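You operate a simulated robot arm through the tools that you are given. There is no shell and no other tool.

Carry out the task below with a simulated robot arm. There is one attempt and no reset: what you move stays moved.

Task
Press the purple bush home in the wiper crank's eye.
Fine: one stroke, purple press lever two thirds up or more again, slide the press bed back out.

Only the result counts: the job must be done as asked and must still hold three seconds after the hand-in. Knocking over, shifting, dropping, spilling or breaking anything else fails it.

Robot
A 7-joint arm with a fingered hand, fixed in place. Base frame: the origin is at the foot of the arm, x ahead of it, y to its left, z up; the work surface is at about z = 880. Units: mm, degrees, N and s.
Its first joint turns from -115.0 to 115.0 degrees. Payload 5 kg.
The tool frame sits at the grasp point between the pads (the TCP): z along the fingers, y along the line on which they close. The tips reach 32 mm beyond it. The gripper opens to 160 mm. The gripper's body begins 89 mm behind the TCP. The gripper is a hand of 4 fingers: y runs from the thumb to the fingers, the wrist lies at [0, 0, -267] in the tool frame, and closing takes about 1.5 s.
Orientation is that of the tool frame in the base frame, as a unit quaternion [x, y, z, w]. With the fingers straight down and closing along the base's y, the tool's x points along the base's -x, its y along +y and its z along -z.

Tools
- The arm moves only by the tool step_arm. Its argument "targets" is a list of rows, each a list of 6 numbers: the turn, a rotation vector about the tool's x, y, z in units of 90 degrees (1.0 is 90 degrees), then the shift along the tool's x, y, z in units of 300 mm (1.0 is 300 mm). In form: [[ax, ay, az, x, y, z], ...]. A call has 1 to 20 rows; each row is the pose to reach, as a shift and turn from the pose commanded when the call began, along the tool's axes at that moment. "hand" is the finger opening in mm, from 0 to 160, set as the call begins (left out, the last holds). A call with a number of a shift or a turn outside -1 to 1 is refused whole. A row lasts 0.2 s, in which the tool goes at most 50 mm and 8.6 degrees; a call with a longer step from one row to the next is refused whole, and so is a gripper value outside its range. Where a pose cannot be reached the arm comes as near as it can. A force on the tool above 40 N (or 10 N above the force at the start of the call, whichever is more), or a blocked arm, ends the call early, and 0.2 s more pass. The fingers move at their own pace (about 45 mm/s each) and stop on an object; they squeeze with about 22 N. The grip force told is the motor's: it shows also when the fingers shut on nothing. Time passes only in rows, and 0.2 s behind the last, so rows that repeat a pose let the fingers close. It gives the time, the measured TCP pose, the force on the tool (base axes), the opening and the grip force at its end, in the units of the frame above (readings bear some noise), with the torque about the TCP (base axes, N m) and any sound that the robot's microphone picked up.
- Cameras (640 x 400 px; columns grow to the right, rows downward): "scene" is fixed at [50.1, -500.6, 1483.9]; the picture's right is [0.17, -0.99, 0.00], its down [-0.30, -0.05, -0.95] and it looks along [0.94, 0.16, -0.31] (base axes); focal length 229 px, centre (320, 200). "wrist" rides on the gripper at [80, -4, -114] in the tool frame; the picture's right is [0.05, 1.00, 0.00], its down [-0.82, 0.04, -0.58] and it looks along [-0.58, 0.03, 0.82] (tool axes); focal length 265 px, centre (320, 200). There is no depth. A picture from a camera that has moved, and an enlarged one, comes with that camera's place and axes in the base frame and with its lens.
- snapshot(camera): a new picture of that camera. No time passes.
- move_column(by): slides the trunk up (or, below 0, down) by that many mm; the arm rides with it, the base frame stays. It gives what a move gives, with no picture.
- move_fingers(finger1, finger2, finger3, thumb_bend): sets how far each is bent, from 0 (flat) to 1 (curled in); at 0.3 the hand is open as for a grip, at 0.7 the pads meet at the TCP. One left out holds its place. A second passes; each finger stops where it meets its share of the squeeze, and holds until it gets a number again. A gripper value or a shape takes the hand back. It gives what a move gives, with no picture; readings hold the bend of each and the force on the fingers (four entries, about 0 where the hand has none), thumb and palm.
- hand_shape(shape): the hand has 4 fingers and takes this shape, open, in about a second: jaw (thumb against the fingers, like two jaws); tri (thumb and two fingers); tip (a fingertip pinch); poke (one finger out to press); point (the index stretched); flat (the hand flat); cup (the hand cupped); fist (a fist). The gripper value then closes the fingers along that shape, each until it touches; the sizes above hold for jaw. It gives what a move gives, with no picture.
- zoom(camera, box): a new picture of the part [left, top, right, bottom] of that camera's present view, enlarged. No time passes.
- job_done(): hands the job in; it is judged then, once.

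Places have to be worked out from the pictures, the camera data and where the tool is seen. Open the gripper and draw the arm clear of the work before you hand the job in, unless the task says otherwise.

The tools are called after "Call:" as a command line: name --pt "numbers of a row" for each row, then --argument value for the rest, lists and objects as JSON in quotes. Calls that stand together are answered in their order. step_arm: Moves the arm, as the interface text tells. Its arguments: {"type":"object","properties":{"targets":{"type":"array"},"hand":{"type":"number"}},"required":["targets"]} The other tools are called the same way: move_column (by) slides the trunk up or down; hand_shape (shape) gives the hand a shape; move_fingers (finger1, finger2, finger3, thumb_bend) moves the fingers one by one; snapshot (camera) takes a picture; zoom (camera, box) takes an enlarged picture of a part of a camera's view; job_done () hands the job in.

At the start:

```text
t: 0.0
ee_pos: [664.6, -191.2, 1586.9]
tool_rot: [0.0, 1.0, 0.0, 0.001]
contact_force: [-0.2, -0.1, -0.4]
wrist_torque: [-0.02, 0.0, -0.01]
width: 160.1
finger_force: 0.0
shape: jaw
bend: [0.3, 0.3, 0.3, 0.3]
finger forces: [0.1, 0.0, 0.1, 0.1, 0.1, 0.1]
trunk travel left (down, up): [-850.0, 140.0]
```

scene: 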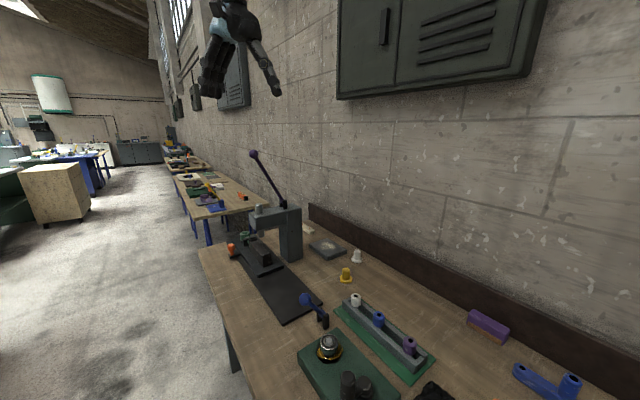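
wrist: 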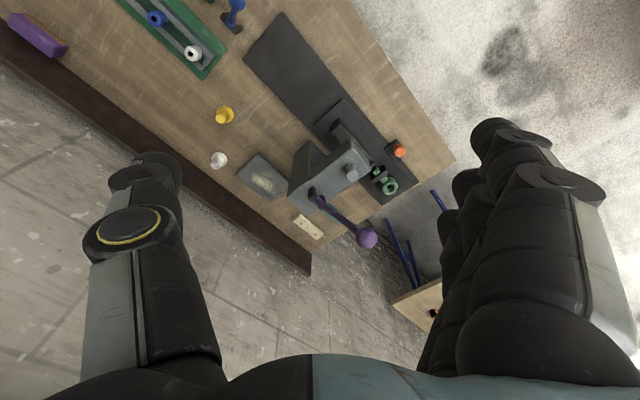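

I'll start by enlarging the parts of the scene view that show the press and the rack, to identify everything before moving.

Call:
zoom --camera "scene" --box '[190, 140, 350, 240]'

Call:
zoom --camera "scene" --box '[190, 210, 350, 310]'

Call:
zoom --camera "scene" --box '[280, 280, 472, 400]'

Call:
zoom --camera "scene" --box '[448, 280, 640, 400]'

Call:
zoom --camera "wrist" --box '[240, 80, 464, 220]'

```text
4.00 times, centred on (270, 190) of scene
camera zoom: at [50.1, -500.6, 1483.9], right [0.17, -0.99, 0.0], down [-0.3, -0.05, -0.95], along [0.94, 0.16, -0.31], focal length 917 px, centre (520, 240)
```

zoom: 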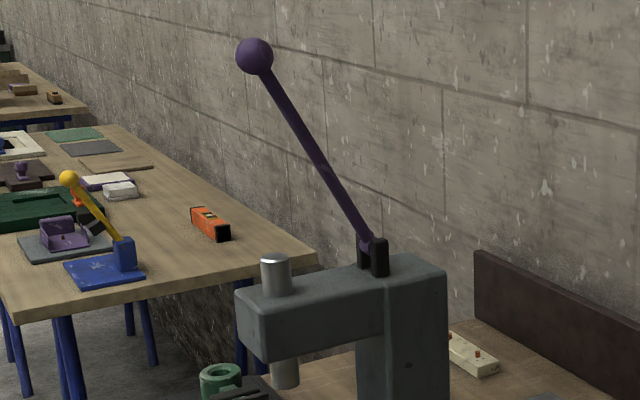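

```text
4.00 times, centred on (270, 260) of scene
camera zoom: at [50.1, -500.6, 1483.9], right [0.17, -0.99, 0.0], down [-0.3, -0.05, -0.95], along [0.94, 0.16, -0.31], focal length 917 px, centre (520, -40)
```

zoom: 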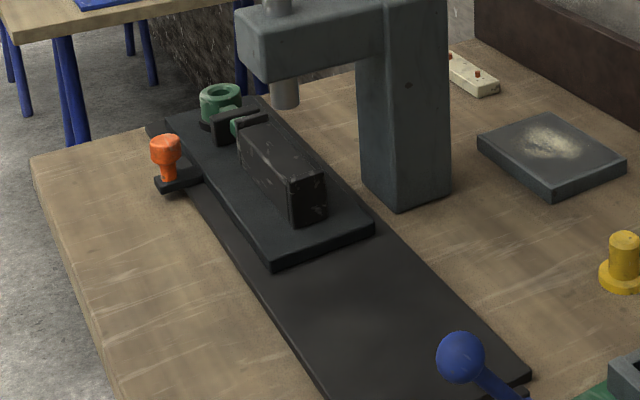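

```text
3.33 times, centred on (376, 340) of scene
camera zoom: at [50.1, -500.6, 1483.9], right [0.17, -0.99, 0.0], down [-0.3, -0.05, -0.95], along [0.94, 0.16, -0.31], focal length 764 px, centre (133, -267)
```

zoom: 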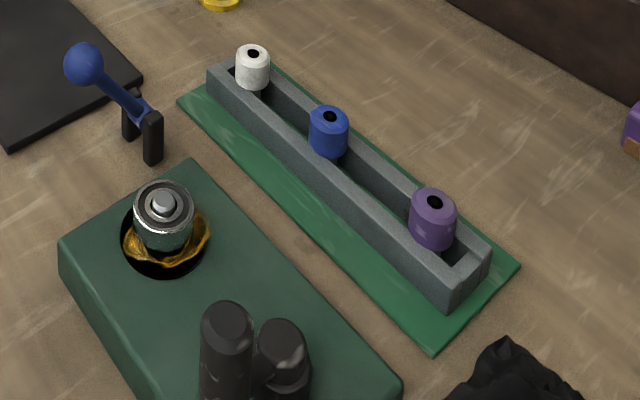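

```text
3.33 times, centred on (544, 340) of scene
camera zoom: at [50.1, -500.6, 1483.9], right [0.17, -0.99, 0.0], down [-0.3, -0.05, -0.95], along [0.94, 0.16, -0.31], focal length 764 px, centre (-427, -267)
```

zoom: 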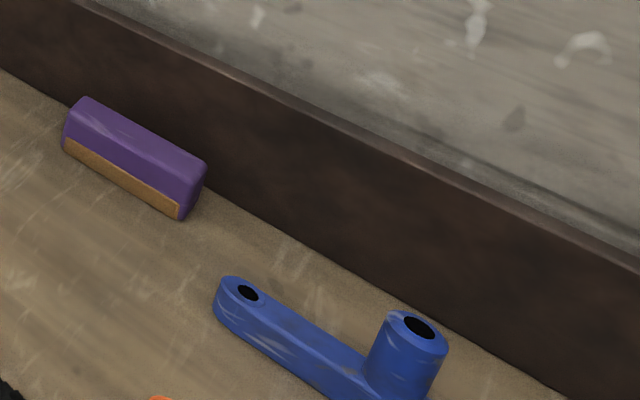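

```text
2.86 times, centred on (352, 150) of wrist
camera zoom: at [584.7, -194.1, 1700.0], right [-0.05, 1.0, 0.0], down [0.82, 0.04, 0.58], along [0.58, 0.03, -0.82], focal length 758 px, centre (229, 343)
```

zoom: 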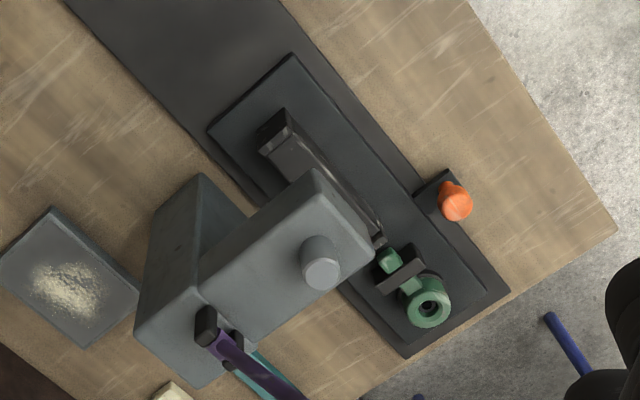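

The pictures show the press with the purple lever up, the bed at the far end of its rail with a green crank's eye at about (1070, 78), an orange knob at the bed's side near (952, 90), and the purple bush on the rack near (547, -659). I move the hand, high and clear of the lever ball at about (880, -104, 1385), to see the bed up close.

Call:
step_arm --pt "0 0 0 -0.038 0.09 0.079" --pt "0 0 0 -0.077 0.18 0.158" --pt "0 0 0 -0.115 0.27 0.237" --pt "0 0 0 -0.153 0.36 0.316" --pt "0 0 0 -0.19 0.45 0.395" --pt "0 0 0 -0.23 0.54 0.474" --pt "0 0 0 -0.268 0.63 0.553" --pt "0 0 0 -0.306 0.72 0.632" --pt "0 0 0 -0.345 0.81 0.711" --pt "0 0 0 -0.383 0.9 0.79" --pt "0 0 0 -0.383 0.9 0.79"

Call:
snapshot --camera "wrist"

Call:
snapshot --camera "scene"

```text
t: 2.4
ee_pos: [778.3, 78.0, 1350.1]
tool_rot: [-0.001, 1.0, 0.0, 0.0]
contact_force: [0.2, 0.0, -0.4]
wrist_torque: [0.01, -0.03, 0.02]
width: 159.9
finger_force: 0.1
shape: jaw
bend: [0.3, 0.3, 0.3, 0.3]
finger forces: [0.1, 0.1, 0.0, 0.1, 0.0, 0.1]
trunk travel left (down, up): [-850.0, 140.0]
```

```text
taken
camera wrist: at [698.1, 75.1, 1463.4], right [-0.05, 1.0, 0.0], down [0.81, 0.04, 0.58], along [0.58, 0.03, -0.82], focal length 265 px, centre (320, 200)
```

wrist: 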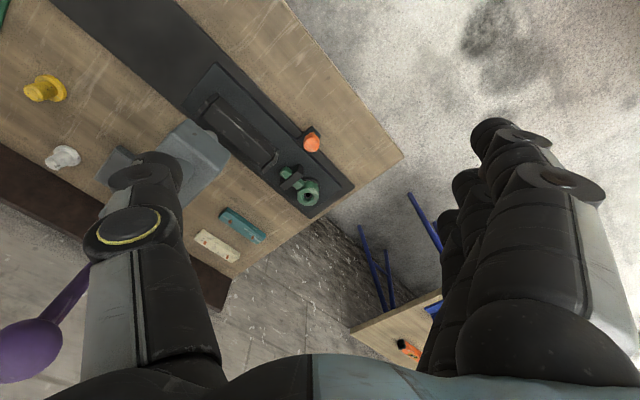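

```text
taken
```

scene: 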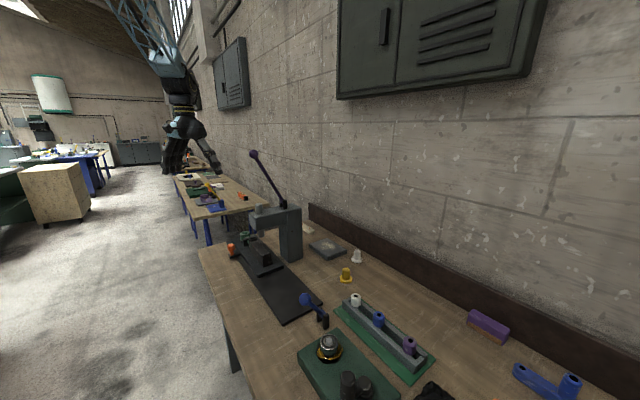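

The eye, bed and knob are now clear in the wrist view. I enlarge that part to see how the crank lies in its nest.

Call:
zoom --camera "wrist" --box '[190, 80, 382, 200]'

Call:
zoom --camera "wrist" --box '[250, 120, 346, 220]'

```text
3.33 times, centred on (286, 140) of wrist
camera zoom: at [698.1, 75.1, 1463.4], right [-0.05, 1.0, 0.0], down [0.81, 0.04, 0.58], along [0.58, 0.03, -0.82], focal length 885 px, centre (433, 400)
```

zoom: 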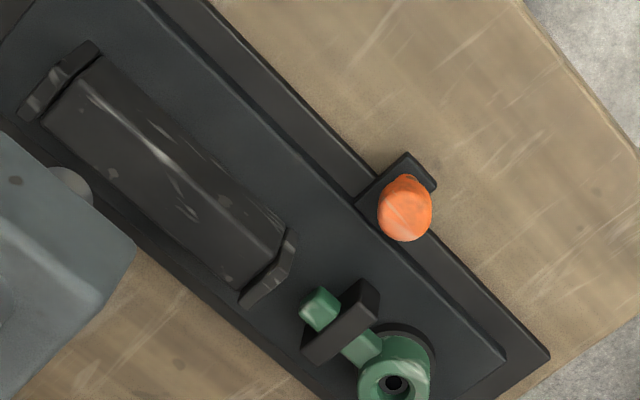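

```text
4.00 times, centred on (298, 170) of wrist
camera zoom: at [698.1, 75.1, 1463.4], right [-0.05, 1.0, 0.0], down [0.81, 0.04, 0.58], along [0.58, 0.03, -0.82], focal length 1062 px, centre (408, 320)
```

zoom: 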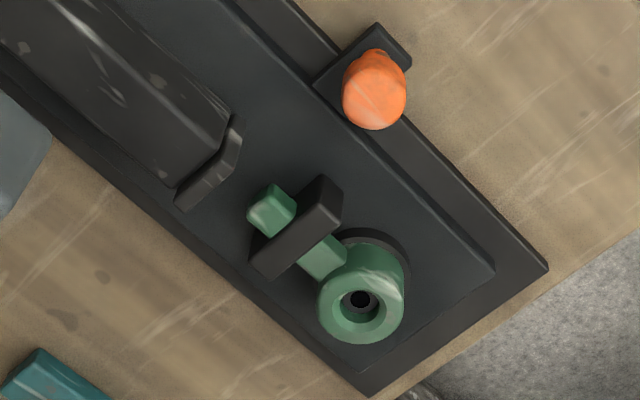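

The green wiper crank sits in its nest with its eye up at the bed's far end; the orange knob is on a tab at the bed's side. I go nearer for a better look at the eye, staying clear of the press head.

Call:
step_arm --pt "0 0 0 -0.08 0.01 0.11" --pt "0 0 0 -0.16 0.02 0.22" --pt "0 0 0 -0.24 0.03 0.33" --pt "0 0 0 -0.32 0.035 0.44" --pt "0 0 0 -0.4 0.04 0.55" --pt "0 0 0 -0.5 0.04 0.667" --pt "0 0 0 -0.5 0.04 0.667"

Call:
snapshot --camera "wrist"

Call:
zoom --camera "wrist" --box '[200, 80, 392, 200]'

```text
t: 4.0
ee_pos: [929.0, 90.4, 1152.2]
tool_rot: [-0.001, 1.0, 0.0, 0.001]
contact_force: [0.6, 0.2, 0.0]
wrist_torque: [0.01, -0.03, -0.01]
width: 159.9
finger_force: 0.0
shape: jaw
bend: [0.3, 0.3, 0.3, 0.3]
finger forces: [0.1, 0.0, 0.0, 0.0, 0.0, 0.0]
trunk travel left (down, up): [-850.0, 140.0]
```

```text
taken
camera wrist: at [847.7, 88.2, 1265.2], right [-0.05, 1.0, 0.0], down [0.81, 0.04, 0.58], along [0.58, 0.03, -0.82], focal length 265 px, centre (320, 200)
```

wrist: 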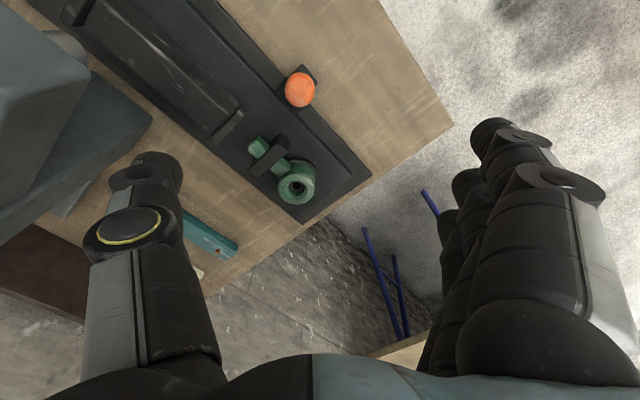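

```text
3.33 times, centred on (296, 140) of wrist
camera zoom: at [847.7, 88.2, 1265.2], right [-0.05, 1.0, 0.0], down [0.81, 0.04, 0.58], along [0.58, 0.03, -0.82], focal length 885 px, centre (400, 400)
```

zoom: 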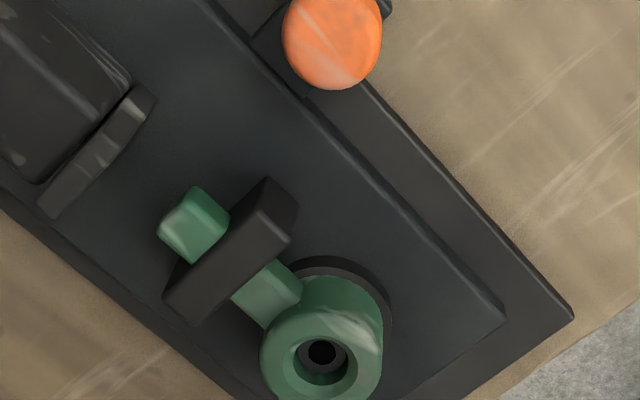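

The eye's top centre works out at about (1050, 65, 954), with an outer diameter near 53 mm and a bore of roughly 25 mm. Next I draw back and swing round over the rack to look at the purple bush.

Call:
step_arm --pt "0 0 0 0.13 -0.017 -0.085" --pt "0 0 0 0.26 -0.033 -0.17" --pt "0 0 0 0.39 -0.05 -0.25" --pt "0 0 0 0.52 -0.067 -0.34" --pt "0 0 0 0.65 -0.084 -0.42" --pt "0 0 0 0.767 -0.1 -0.5"

Call:
step_arm --pt "0 0 0 0.067 -0.143 0.02" --pt "0 0 0 0.133 -0.286 0.05" --pt "0 0 0 0.2 -0.429 0.07" --pt "0 0 0 0.267 -0.571 0.1" --pt "0 0 0 0.333 -0.714 0.12" --pt "0 0 0 0.4 -0.857 0.14" --pt "0 0 0 0.467 -1.0 0.16"

Call:
step_arm --pt "0 0 0 0.062 -0.143 0.02" --pt "0 0 0 0.124 -0.286 0.05" --pt "0 0 0 0.186 -0.429 0.07" --pt "0 0 0 0.248 -0.571 0.1" --pt "0 0 0 0.31 -0.714 0.12" --pt "0 0 0 0.372 -0.857 0.14" --pt "0 0 0 0.433 -1.0 0.16"

Call:
step_arm --pt "0 0 0 0.01 -0.12 0.05" --pt "0 0 0 0.02 -0.24 0.1" --pt "0 0 0 0.03 -0.36 0.16" --pt "0 0 0 0.03 -0.36 0.16"

Call:
snapshot --camera "wrist"

Call:
snapshot --camera "scene"

```text
t: 5.4
ee_pos: [696.0, 60.4, 1299.7]
tool_rot: [-0.001, 1.0, 0.0, 0.001]
contact_force: [0.6, 0.2, 0.6]
wrist_torque: [-0.02, -0.06, 0.01]
width: 159.6
finger_force: 0.0
shape: jaw
bend: [0.3, 0.3, 0.3, 0.3]
finger forces: [0.0, 0.0, 0.0, 0.1, 0.1, 0.0]
trunk travel left (down, up): [-850.0, 140.0]
```

```text
t: 7.0
ee_pos: [558.4, -240.8, 1252.2]
tool_rot: [-0.001, 1.0, 0.001, 0.001]
contact_force: [0.2, -0.3, -0.6]
wrist_torque: [-0.01, -0.04, -0.01]
width: 159.9
finger_force: 0.1
shape: jaw
bend: [0.3, 0.3, 0.3, 0.3]
finger forces: [0.1, 0.0, 0.0, 0.0, 0.0, 0.1]
trunk travel left (down, up): [-850.0, 140.0]
```

```text
t: 8.6
ee_pos: [430.0, -540.2, 1201.7]
tool_rot: [0.0, 1.0, 0.001, 0.0]
contact_force: [0.5, -0.4, -0.6]
wrist_torque: [0.04, -0.06, -0.03]
width: 160.0
finger_force: 0.0
shape: jaw
bend: [0.3, 0.3, 0.3, 0.3]
finger forces: [0.0, 0.0, 0.1, 0.0, 0.0, 0.0]
trunk travel left (down, up): [-850.0, 140.0]
```

```text
t: 9.6
ee_pos: [421.8, -644.5, 1156.5]
tool_rot: [-0.001, 1.0, -0.001, 0.0]
contact_force: [1.0, -0.4, 0.1]
wrist_torque: [-0.06, 0.02, 0.01]
width: 159.9
finger_force: 0.1
shape: jaw
bend: [0.3, 0.3, 0.3, 0.3]
finger forces: [0.1, 0.1, 0.0, 0.1, 0.1, 0.0]
trunk travel left (down, up): [-850.0, 140.0]
```

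```text
taken
camera wrist: at [339.8, -648.9, 1269.2], right [-0.05, 1.0, 0.0], down [0.82, 0.04, 0.58], along [0.58, 0.03, -0.82], focal length 265 px, centre (320, 200)
```

wrist: 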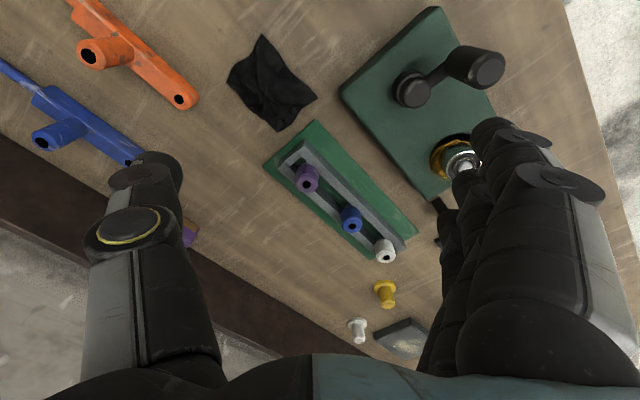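

```text
taken
```

scene: 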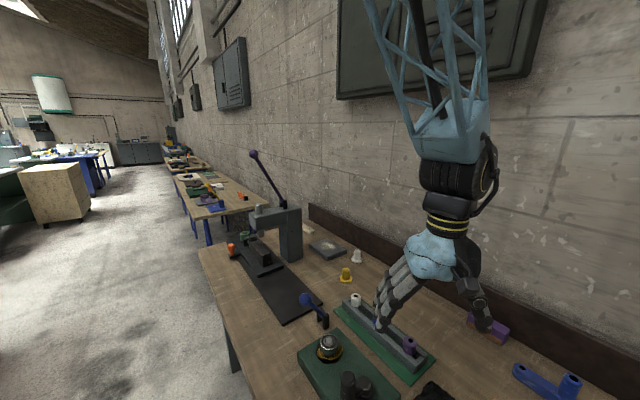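

The purple bush sits on its post in the rack. I enlarge the rack and the orange and blue parts lying beside it, to be sure which part is the crank to be bushed.

Call:
zoom --camera "wrist" --box '[250, 110, 442, 230]'

Call:
zoom --camera "wrist" --box '[0, 0, 256, 160]'

Call:
zoom --camera "wrist" --box '[280, 150, 344, 210]'

```text
3.33 times, centred on (346, 170) of wrist
camera zoom: at [339.8, -648.9, 1269.2], right [-0.05, 1.0, 0.0], down [0.82, 0.04, 0.58], along [0.58, 0.03, -0.82], focal length 885 px, centre (233, 300)
```

zoom: 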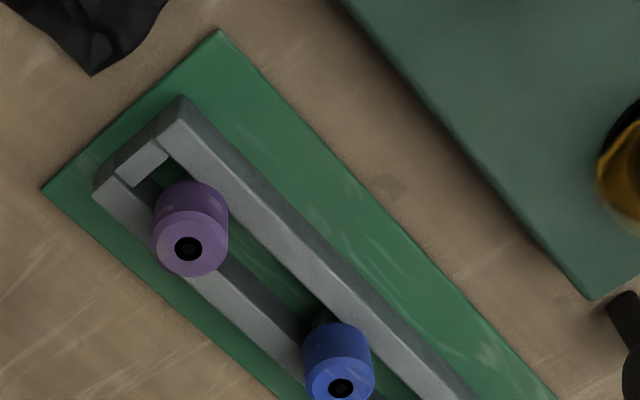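

```text
2.50 times, centred on (128, 80) of wrist
camera zoom: at [339.8, -648.9, 1269.2], right [-0.05, 1.0, 0.0], down [0.82, 0.04, 0.58], along [0.58, 0.03, -0.82], focal length 664 px, centre (800, 500)
```

zoom: 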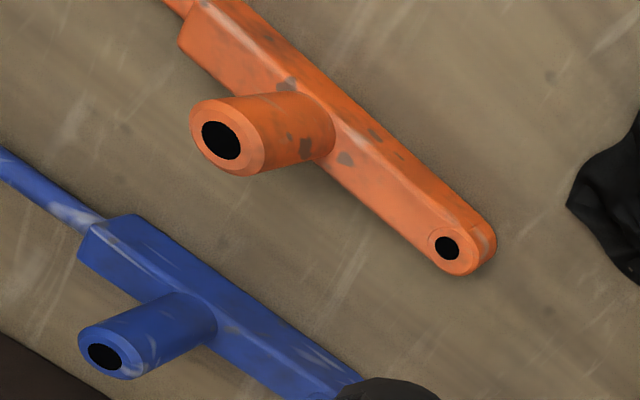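

```text
6.67 times, centred on (312, 180) of wrist
camera zoom: at [339.8, -648.9, 1269.2], right [-0.05, 1.0, 0.0], down [0.82, 0.04, 0.58], along [0.58, 0.03, -0.82], focal length 1769 px, centre (373, 333)
```

zoom: 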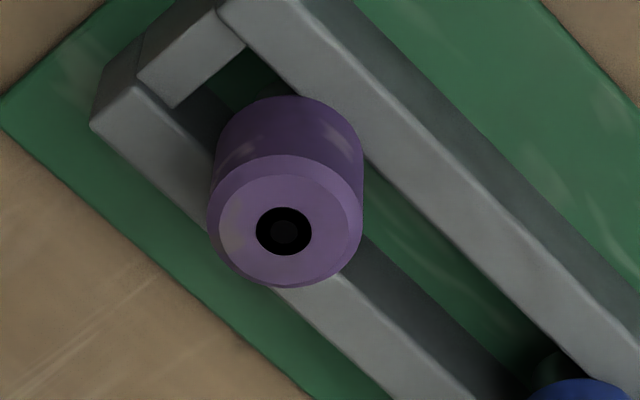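

I check the bush's shape at top and bottom from the fixed camera as well, since which end leads may matter.

Call:
zoom --camera "scene" --box '[390, 325, 430, 365]'

Call:
zoom --camera "scene" --box '[340, 285, 420, 345]'

Call:
zoom --camera "scene" --box '[215, 220, 279, 260]'

```text
10.00 times, centred on (410, 345) of scene
camera zoom: at [50.1, -500.6, 1483.9], right [0.17, -0.99, 0.0], down [-0.3, -0.05, -0.95], along [0.94, 0.16, -0.31], focal length 2292 px, centre (-580, -1250)
```

zoom: 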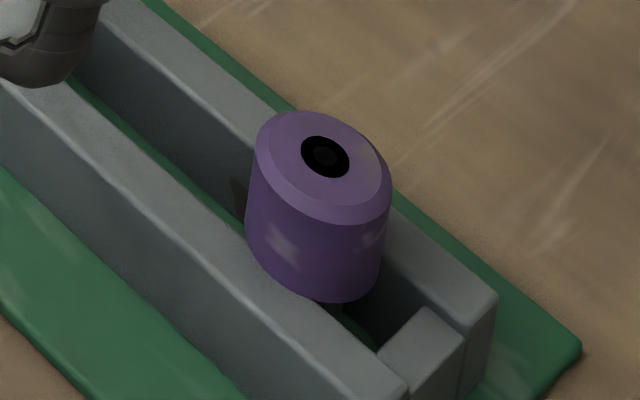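

```text
6.67 times, centred on (380, 315) of scene
camera zoom: at [50.1, -500.6, 1483.9], right [0.17, -0.99, 0.0], down [-0.3, -0.05, -0.95], along [0.94, 0.16, -0.31], focal length 1528 px, centre (-80, -567)
```

zoom: 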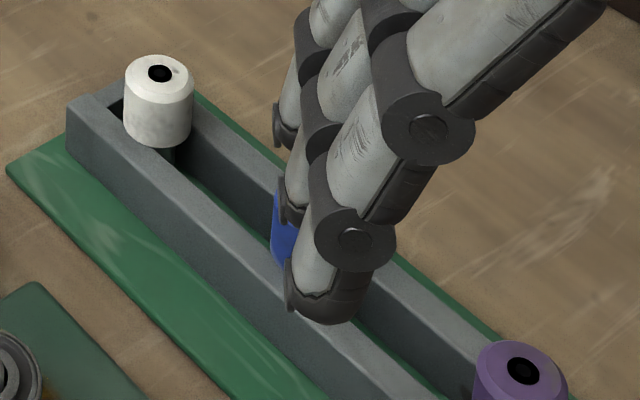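

```text
10.00 times, centred on (247, 240) of scene
camera zoom: at [50.1, -500.6, 1483.9], right [0.17, -0.99, 0.0], down [-0.3, -0.05, -0.95], along [0.94, 0.16, -0.31], focal length 2292 px, centre (1050, -200)
```

zoom: 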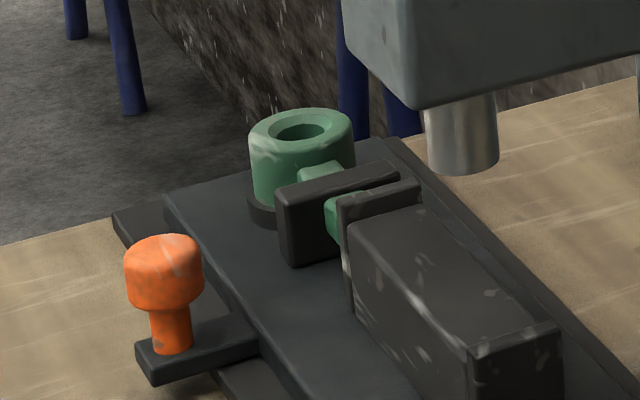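

The bush (about 33 mm across, 34 mm tall, top near (538, -657, 950)) sits on a post above the rack's walls. Finger clearance matters for setting it in the eye, so I try the fingertip pinch shape here in free air and look at it.

Call:
hand_shape --shape "tip"

Call:
snapshot --camera "wrist"

Call:
zoom --camera "scene" --box '[340, 180, 540, 380]'

```text
t: 10.5
ee_pos: [419.9, -647.7, 1156.5]
tool_rot: [0.0, 1.0, -0.001, 0.0]
contact_force: [-1.0, -0.3, -0.2]
wrist_torque: [0.02, 0.0, -0.01]
width: 160.0
finger_force: 0.1
shape: tip
bend: [0.01, 0.3, 0.01, 0.3]
finger forces: [0.1, 0.0, 0.1, 0.0, 0.1, 0.0]
trunk travel left (down, up): [-850.0, 140.0]
```

```text
taken
camera wrist: at [339.6, -650.2, 1268.2], right [-0.05, 1.0, 0.0], down [0.82, 0.04, 0.58], along [0.58, 0.03, -0.82], focal length 265 px, centre (320, 200)
```

wrist: 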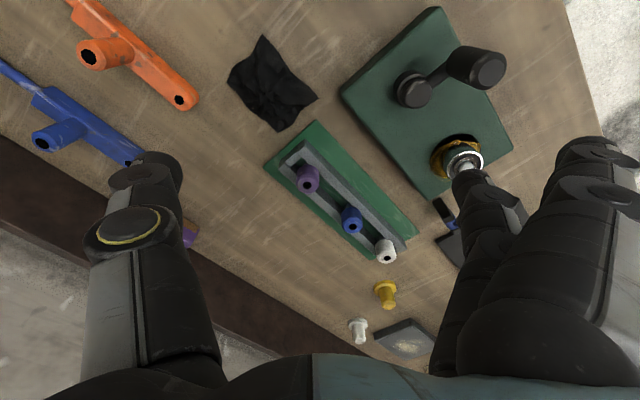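

```text
2.00 times, centred on (440, 280) of scene
camera zoom: at [50.1, -500.6, 1483.9], right [0.17, -0.99, 0.0], down [-0.3, -0.05, -0.95], along [0.94, 0.16, -0.31], focal length 458 px, centre (80, 40)
```

zoom: 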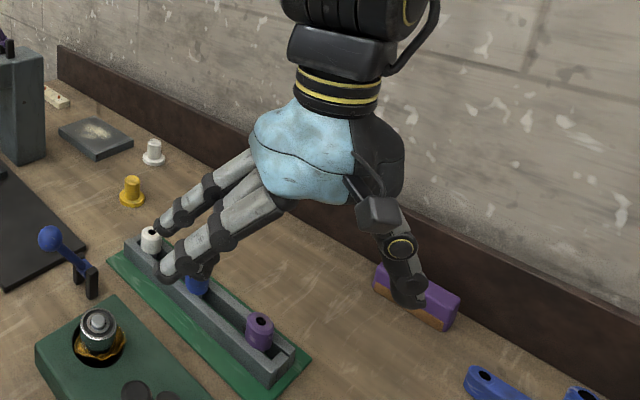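

In this shape only the middle finger opposes the thumb. I close it to about bush width in free air to see where the tips come relative to the TCP.

Call:
step_arm --pt "0 0 0 0 0 0" --pt "0 0 0 0 0 0" --pt "0 0 0 0 0 0" --pt "0 0 0 0 0 0" --pt "0 0 0 0 0 0" --pt "0 0 0 0 0 0" --pt "0 0 0 0 0 0" --pt "0 0 0 0 0 0" --pt "0 0 0 0 0 0" --hand 33

Call:
snapshot --camera "wrist"

Call:
zoom --camera "scene" --box '[340, 180, 540, 380]'

```text
t: 12.5
ee_pos: [420.8, -647.5, 1154.6]
tool_rot: [0.001, 1.0, 0.0, 0.0]
contact_force: [0.4, 0.8, -0.5]
wrist_torque: [-0.01, -0.01, 0.02]
width: 33.4
finger_force: 0.0
shape: tip
bend: [0.01, 0.73, 0.01, 0.7]
finger forces: [0.0, 0.0, 0.1, 0.0, 0.0, 0.1]
trunk travel left (down, up): [-850.0, 140.0]
```

```text
taken
camera wrist: at [339.6, -650.3, 1268.2], right [-0.05, 1.0, 0.0], down [0.82, 0.04, 0.58], along [0.58, 0.03, -0.82], focal length 265 px, centre (320, 200)
```

wrist: 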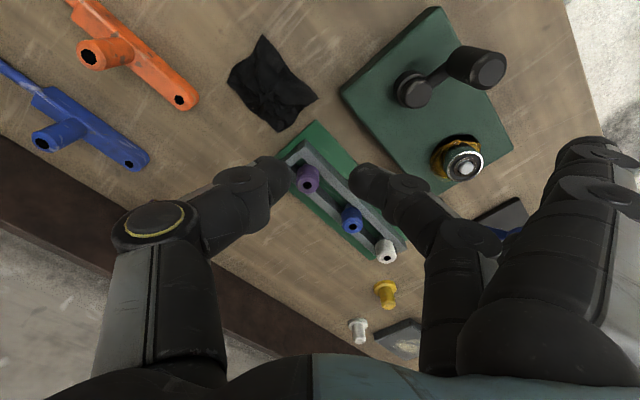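

```text
2.00 times, centred on (440, 280) of scene
camera zoom: at [50.1, -500.6, 1483.9], right [0.17, -0.99, 0.0], down [-0.3, -0.05, -0.95], along [0.94, 0.16, -0.31], focal length 458 px, centre (80, 40)
```

zoom: 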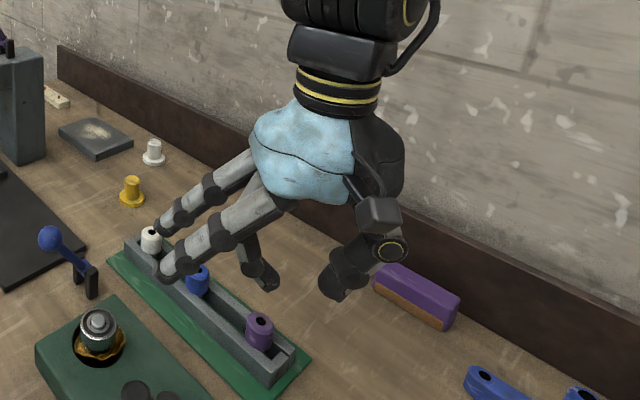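

The tips hang about 32 mm below the TCP. To see the pad angle side-on, I raise the hand to the scene camera's height.

Call:
step_arm --pt "0 0 0 0 0.05 -0.15" --pt "0 0 0 0 0.1 -0.3" --pt "0 0 0 0 0.15 -0.45" --pt "0 0 0 0 0.2 -0.6" --pt "0 0 0 0 0.25 -0.75" --pt "0 0 0 0 0.3 -0.9" --pt "0 0 0 0 0.33 -1.0" --pt "0 0 0 0 0.33 -1.0"

Call:
zoom --camera "scene" --box '[240, 50, 432, 170]'

```text
t: 14.3
ee_pos: [421.4, -547.8, 1456.6]
tool_rot: [0.0, 1.0, 0.001, 0.001]
contact_force: [0.4, -0.5, -0.2]
wrist_torque: [0.0, 0.03, 0.02]
width: 33.7
finger_force: 0.0
shape: tip
bend: [0.01, 0.73, 0.01, 0.7]
finger forces: [0.0, 0.0, 0.1, 0.1, 0.0, 0.1]
trunk travel left (down, up): [-850.0, 140.0]
```

```text
3.33 times, centred on (336, 110) of scene
camera zoom: at [50.1, -500.6, 1483.9], right [0.17, -0.99, 0.0], down [-0.3, -0.05, -0.95], along [0.94, 0.16, -0.31], focal length 764 px, centre (267, 500)
```

zoom: 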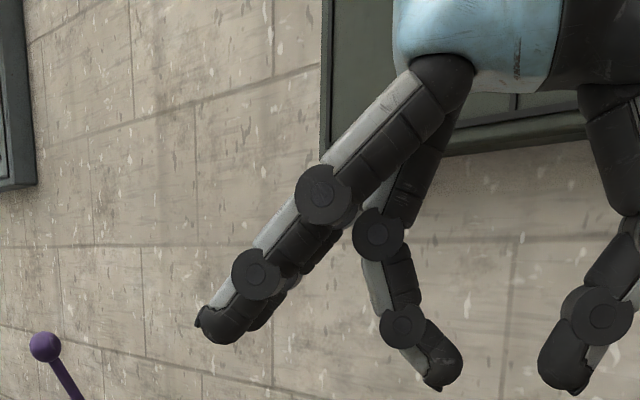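

The side view shows that in this pinch the pads touch about 21 mm below the TCP and the tips reach about 12 mm below that, which leaves the bush's lower part free. I open to 80 mm, turn the hand so the straight fingers point along +x (free table), and move above the bush.

Call:
step_arm --pt "0 0 0.084 -0.033 -0.03 0.072" --pt "0 0 0.167 -0.065 -0.06 0.143" --pt "0 0 0.25 -0.098 -0.09 0.214" --pt "0 0 0.333 -0.13 -0.12 0.286" --pt "0 0 0.417 -0.163 -0.15 0.357" --pt "0 0 0.5 -0.195 -0.18 0.429" --pt "0 0 0.583 -0.228 -0.21 0.5" --pt "0 0 0.667 -0.26 -0.24 0.571" --pt "0 0 0.75 -0.293 -0.27 0.643" --pt "0 0 0.833 -0.325 -0.3 0.714" --pt "0 0 0.917 -0.358 -0.333 0.786" --pt "0 0 1.0 -0.39 -0.363 0.857" --pt "0 0 1.0 -0.39 -0.363 0.857" --hand 80

Call:
snapshot --camera "wrist"

Call:
snapshot --camera "scene"

```text
t: 17.1
ee_pos: [537.2, -656.4, 1200.3]
tool_rot: [0.707, 0.707, 0.0, 0.0]
contact_force: [-0.4, -0.4, 0.7]
wrist_torque: [0.0, 0.0, 0.0]
width: 79.4
finger_force: 0.1
shape: tip
bend: [0.01, 0.72, 0.01, 0.7]
finger forces: [0.0, 0.1, 0.1, 0.0, 0.1, 0.0]
trunk travel left (down, up): [-850.0, 140.0]
```

```text
taken
camera wrist: at [532.7, -575.0, 1312.2], right [1.0, 0.05, 0.0], down [0.04, -0.82, 0.58], along [0.03, -0.58, -0.82], focal length 265 px, centre (320, 200)
```

wrist: 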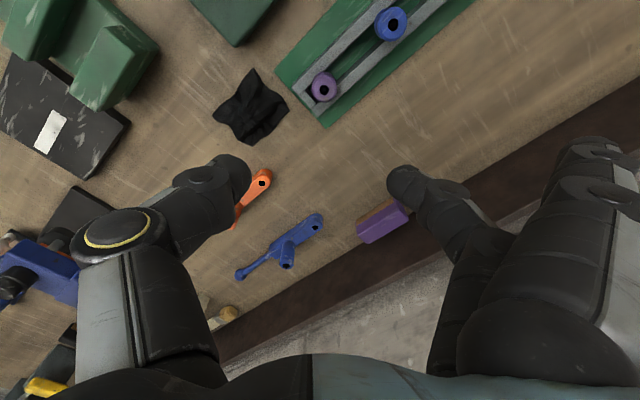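

```text
taken
```

scene: 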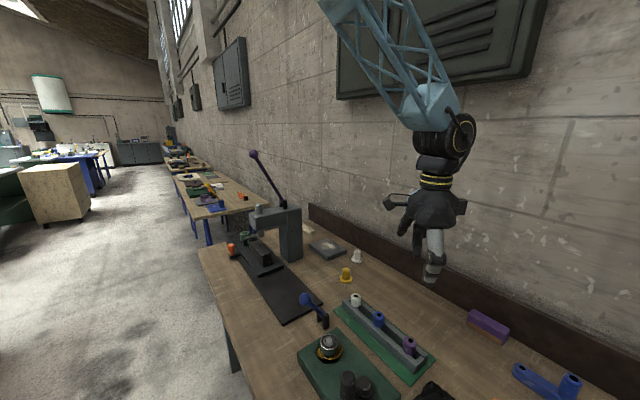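

The bush is seen near the top of the wrist picture. I enlarge it to pin its place down before descending.

Call:
zoom --camera "wrist" --box '[283, 61, 363, 111]'

```text
8.00 times, centred on (323, 86) of wrist
camera zoom: at [532.7, -575.0, 1312.2], right [1.0, 0.05, 0.0], down [0.04, -0.82, 0.58], along [0.03, -0.58, -0.82], focal length 2123 px, centre (296, 1112)
```

zoom: 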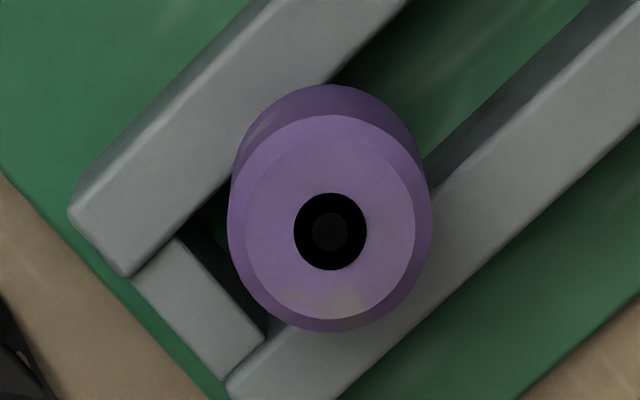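

The bush's top centre triangulates to about (542, -657, 946), outer diameter 33 mm. I descend to 60 mm above the grasp height and check.

Call:
step_arm --pt "0 0 0 0 0.015 0.14" --pt "0 0 0 0 0.015 0.28" --pt "0 0 0 0 0.015 0.42" --pt "0 0 0 0 0.015 0.55" --pt "0 0 0 0 0.015 0.62" --pt "0 0 0 0 0.015 0.62"

Call:
snapshot --camera "wrist"

Call:
zoom --camera "scene" --box '[330, 260, 490, 360]'

```text
t: 18.5
ee_pos: [541.9, -655.9, 1013.0]
tool_rot: [0.706, 0.708, 0.0, 0.001]
contact_force: [-0.7, -1.0, 0.1]
wrist_torque: [0.02, 0.0, -0.03]
width: 79.0
finger_force: 0.2
shape: tip
bend: [0.01, 0.72, 0.01, 0.7]
finger forces: [0.1, 0.1, 0.0, 0.1, 0.0, 0.1]
trunk travel left (down, up): [-850.0, 140.0]
```

```text
taken
camera wrist: at [538.0, -574.6, 1125.5], right [1.0, 0.05, 0.0], down [0.04, -0.82, 0.58], along [0.03, -0.58, -0.82], focal length 265 px, centre (320, 200)
```

wrist: 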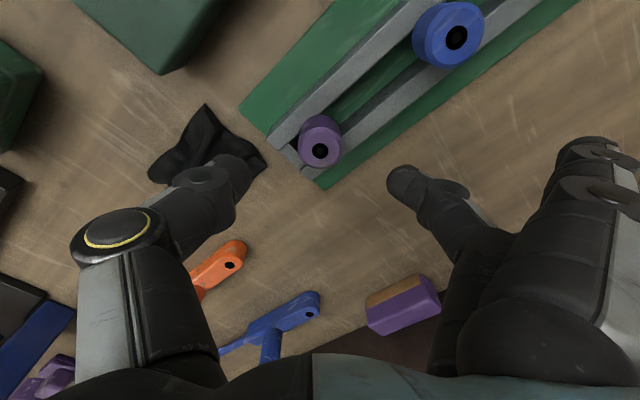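

```text
4.00 times, centred on (410, 310) of scene
camera zoom: at [50.1, -500.6, 1483.9], right [0.17, -0.99, 0.0], down [-0.3, -0.05, -0.95], along [0.94, 0.16, -0.31], focal length 917 px, centre (-40, -240)
```

zoom: 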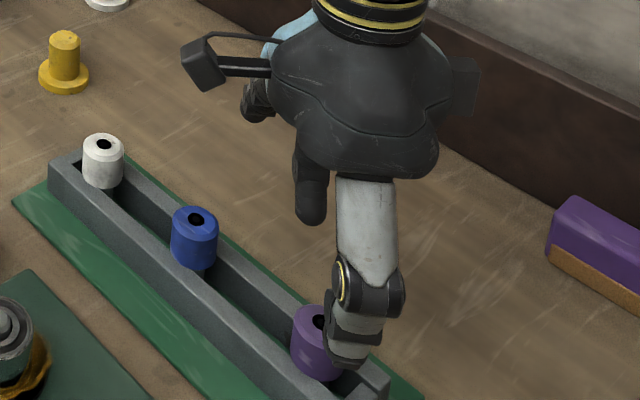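

The bush is centred between thumb and finger. I lower 56 mm to the grasp height of about 957 and check once more before closing.

Call:
step_arm --pt "0 0 0 -0.003 0 0.06" --pt "0 0 0 -0.004 0 0.12" --pt "0 0 0 -0.004 0 0.16" --pt "0 0 0 -0.004 0 0.186" --pt "0 0 0 -0.004 0 0.186"

Call:
snapshot --camera "wrist"

Call:
zoom --camera "scene" --box '[370, 310, 450, 360]'

```text
t: 19.7
ee_pos: [542.8, -660.1, 956.7]
tool_rot: [0.707, 0.707, 0.0, -0.001]
contact_force: [0.0, 0.1, 0.4]
wrist_torque: [-0.04, 0.02, 0.04]
width: 79.0
finger_force: 0.1
shape: tip
bend: [0.01, 0.72, 0.01, 0.7]
finger forces: [0.0, 0.0, 0.0, 0.0, 0.1, 0.0]
trunk travel left (down, up): [-850.0, 140.0]
```

```text
taken
camera wrist: at [538.6, -577.7, 1070.0], right [1.0, 0.05, 0.0], down [0.04, -0.82, 0.58], along [0.03, -0.58, -0.82], focal length 265 px, centre (320, 200)
```

wrist: 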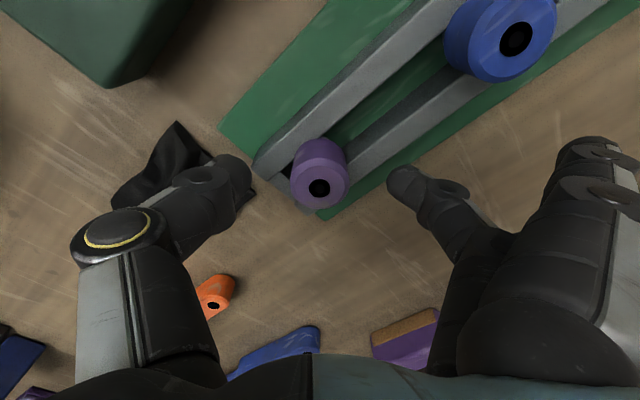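

```text
8.00 times, centred on (410, 335) of scene
camera zoom: at [50.1, -500.6, 1483.9], right [0.17, -0.99, 0.0], down [-0.3, -0.05, -0.95], along [0.94, 0.16, -0.31], focal length 1833 px, centre (-400, -880)
```

zoom: 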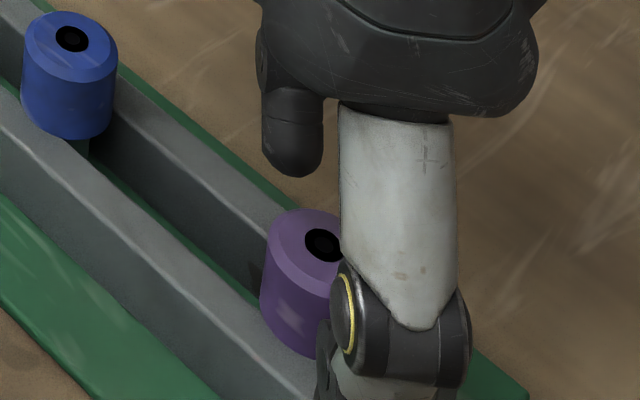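

The TCP sits about 2.5 mm too far in -y, so I shift back by that and then close on the bush.

Call:
step_arm --pt "0 0 0 0.008 0 0" --pt "0 0 0 0.008 0 0"

Call:
step_arm --pt "0 0 0 0 0 0" --pt "0 0 0 0 0 0" --pt "0 0 0 0 0 0" --pt "0 0 0 0 0 0" --pt "0 0 0 0 0 0" --pt "0 0 0 0 0 0" --pt "0 0 0 0 0 0" --hand 20

Call:
snapshot --camera "wrist"

Call:
zoom --camera "scene" --box '[370, 310, 450, 360]'

```text
t: 20.3
ee_pos: [542.3, -656.0, 956.7]
tool_rot: [0.707, 0.707, 0.0, 0.0]
contact_force: [1.2, 0.6, 0.6]
wrist_torque: [0.03, 0.02, 0.02]
width: 78.9
finger_force: 0.1
shape: tip
bend: [0.01, 0.72, 0.01, 0.7]
finger forces: [0.0, 0.0, 0.1, 0.1, 0.0, 0.0]
trunk travel left (down, up): [-850.0, 140.0]
```

```text
t: 21.9
ee_pos: [543.0, -655.7, 956.7]
tool_rot: [0.707, 0.707, 0.0, 0.0]
contact_force: [0.7, -0.4, 0.1]
wrist_torque: [-0.02, 0.03, -0.02]
width: 27.2
finger_force: 22.2
shape: tip
bend: [0.27, 0.73, 0.27, 0.7]
finger forces: [0.0, 19.5, 0.1, 0.0, 19.3, 0.0]
trunk travel left (down, up): [-850.0, 140.0]
```

```text
taken
camera wrist: at [538.3, -574.9, 1069.6], right [1.0, 0.05, 0.0], down [0.04, -0.82, 0.58], along [0.03, -0.58, -0.82], focal length 265 px, centre (320, 200)
```

wrist: 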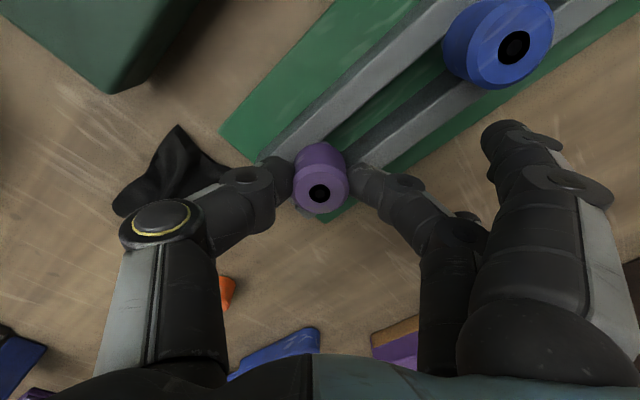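

```text
8.00 times, centred on (410, 335) of scene
camera zoom: at [50.1, -500.6, 1483.9], right [0.17, -0.99, 0.0], down [-0.3, -0.05, -0.95], along [0.94, 0.16, -0.31], focal length 1833 px, centre (-400, -880)
```

zoom: 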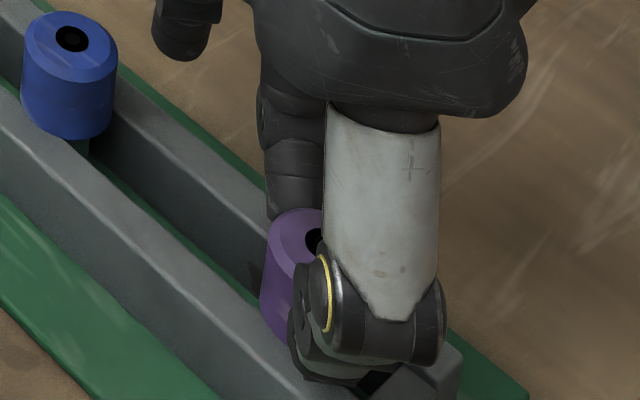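

The pinch holds the bush with about 19 N on each side. I lift it straight up off its post.

Call:
step_arm --pt "0 0 0 0 0 -0.03" --pt "0 0 0 0 0 -0.07" --pt "0 0 0 0 0 -0.12" --pt "0 0 0 0 0 -0.17" --pt "0 0 0 0 0 -0.23" --pt "0 0 0 0 0 -0.3" --pt "0 0 0 0 0 -0.4" --pt "0 0 0 0 0 -0.4"

Call:
snapshot --camera "wrist"

Call:
zoom --camera "scene" --box '[370, 250, 498, 350]'

```text
t: 23.7
ee_pos: [542.8, -658.7, 1076.6]
tool_rot: [0.707, 0.708, 0.001, -0.001]
contact_force: [0.0, 0.1, -0.9]
wrist_torque: [0.01, 0.03, -0.01]
width: 27.3
finger_force: 22.5
shape: tip
bend: [0.28, 0.73, 0.28, 0.7]
finger forces: [0.0, 19.6, 0.1, 0.0, 19.3, 0.0]
trunk travel left (down, up): [-850.0, 140.0]
```

```text
taken
camera wrist: at [538.1, -576.7, 1189.1], right [1.0, 0.05, 0.0], down [0.04, -0.82, 0.58], along [0.03, -0.58, -0.82], focal length 265 px, centre (320, 200)
```

wrist: 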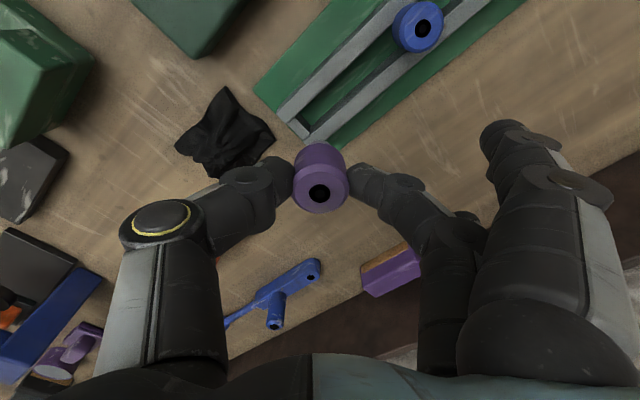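

```text
4.00 times, centred on (434, 300) of scene
camera zoom: at [50.1, -500.6, 1483.9], right [0.17, -0.99, 0.0], down [-0.3, -0.05, -0.95], along [0.94, 0.16, -0.31], focal length 917 px, centre (-136, -200)
```

zoom: 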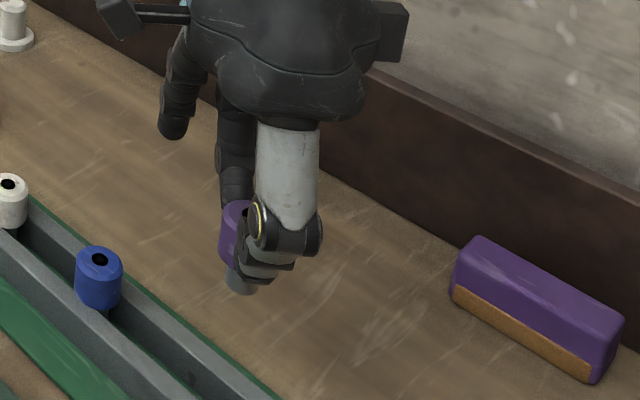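

The bush has a narrower grey pilot below the purple body, so it is a stepped part. I raise it and turn back to the original yaw, to view it side-on in the scene camera.

Call:
step_arm --pt "0 0 -0.084 0.03 -0.034 -0.084" --pt "0 0 -0.167 0.06 -0.068 -0.167" --pt "0 0 -0.25 0.09 -0.102 -0.25" --pt "0 0 -0.333 0.12 -0.136 -0.333" --pt "0 0 -0.417 0.15 -0.17 -0.417" --pt "0 0 -0.5 0.18 -0.204 -0.5" --pt "0 0 -0.583 0.21 -0.238 -0.583" --pt "0 0 -0.667 0.24 -0.272 -0.667" --pt "0 0 -0.75 0.27 -0.306 -0.75" --pt "0 0 -0.833 0.3 -0.34 -0.833" --pt "0 0 -0.917 0.33 -0.374 -0.917" --pt "0 0 -1.0 0.363 -0.407 -1.0" --pt "0 0 -1.0 0.363 -0.407 -1.0"

Call:
step_arm --pt "0 0 0 0 0 -0.1" --pt "0 0 0 0 0 -0.2" --pt "0 0 0 0 0 -0.3" --pt "0 0 0 0 0 -0.3"

Call:
zoom --camera "scene" --box '[320, 80, 448, 160]'

Call:
zoom --camera "wrist" --box '[240, 140, 400, 240]'

```text
t: 26.5
ee_pos: [420.0, -550.0, 1376.8]
tool_rot: [0.0, 1.0, 0.0, 0.0]
contact_force: [0.4, 0.1, -0.8]
wrist_torque: [0.06, 0.01, 0.0]
width: 27.3
finger_force: 21.8
shape: tip
bend: [0.28, 0.73, 0.28, 0.7]
finger forces: [0.1, 19.6, 0.0, 0.0, 19.5, 0.0]
trunk travel left (down, up): [-850.0, 140.0]
```

```text
t: 27.5
ee_pos: [423.1, -549.6, 1467.3]
tool_rot: [-0.001, 1.0, 0.001, -0.001]
contact_force: [0.0, 0.0, -0.8]
wrist_torque: [0.01, 0.02, 0.0]
width: 27.2
finger_force: 21.9
shape: tip
bend: [0.28, 0.73, 0.28, 0.7]
finger forces: [0.0, 19.6, 0.0, 0.0, 19.4, 0.0]
trunk travel left (down, up): [-850.0, 140.0]
```

```text
5.00 times, centred on (384, 120) of scene
camera zoom: at [50.1, -500.6, 1483.9], right [0.17, -0.99, 0.0], down [-0.3, -0.05, -0.95], along [0.94, 0.16, -0.31], focal length 1146 px, centre (0, 600)
```

zoom: 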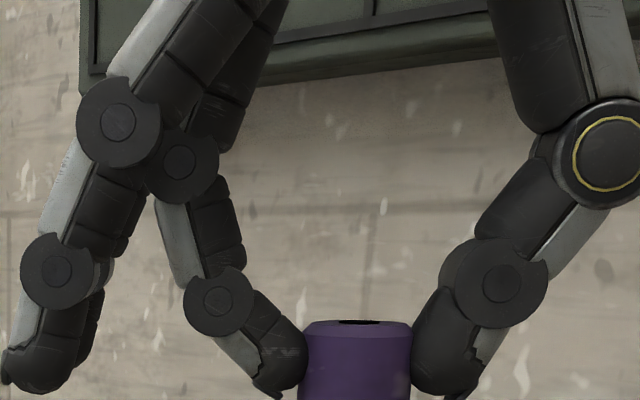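

```text
4.00 times, centred on (320, 190) of wrist
camera zoom: at [341.8, -552.4, 1580.2], right [-0.05, 1.0, 0.0], down [0.82, 0.04, 0.58], along [0.58, 0.03, -0.82], focal length 1062 px, centre (320, 240)
```

zoom: 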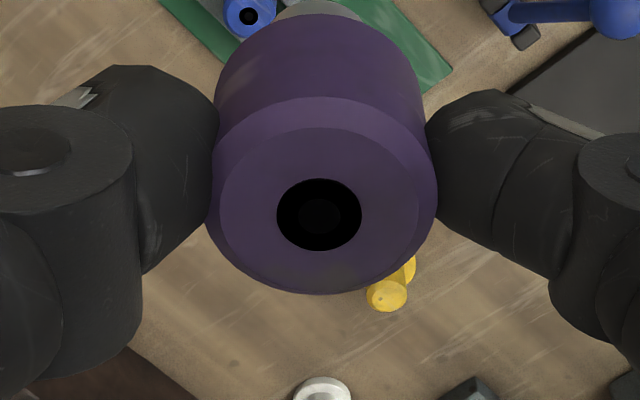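

Good view; the bush hangs upright, but I need the part of the picture just below. I enlarge lower to see the whole bush and its pilot.

Call:
zoom --camera "scene" --box '[350, 125, 430, 175]'

```text
8.00 times, centred on (390, 150) of scene
camera zoom: at [50.1, -500.6, 1483.9], right [0.17, -0.99, 0.0], down [-0.3, -0.05, -0.95], along [0.94, 0.16, -0.31], focal length 1833 px, centre (-240, 600)
```

zoom: 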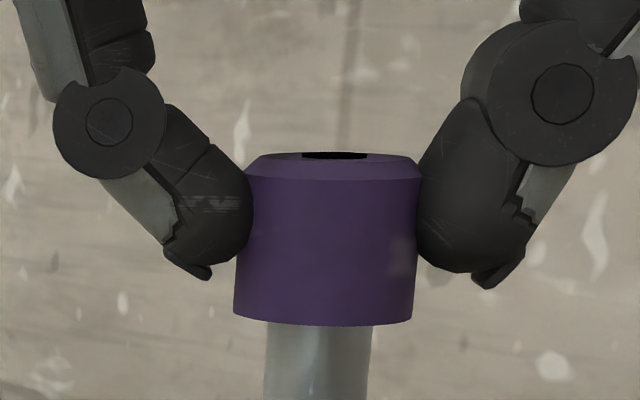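

The body is about 34 mm across and 31 mm tall with a 20 mm grey pilot below. I look at how long the pilot is.

Call:
zoom --camera "scene" --box '[340, 140, 436, 200]'

```text
6.67 times, centred on (388, 170) of scene
camera zoom: at [50.1, -500.6, 1483.9], right [0.17, -0.99, 0.0], down [-0.3, -0.05, -0.95], along [0.94, 0.16, -0.31], focal length 1528 px, centre (-133, 400)
```

zoom: 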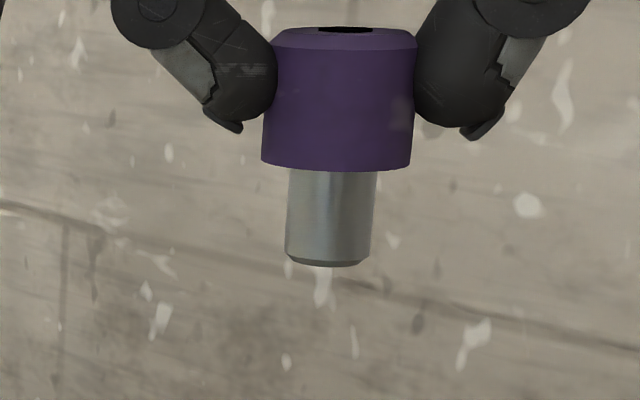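

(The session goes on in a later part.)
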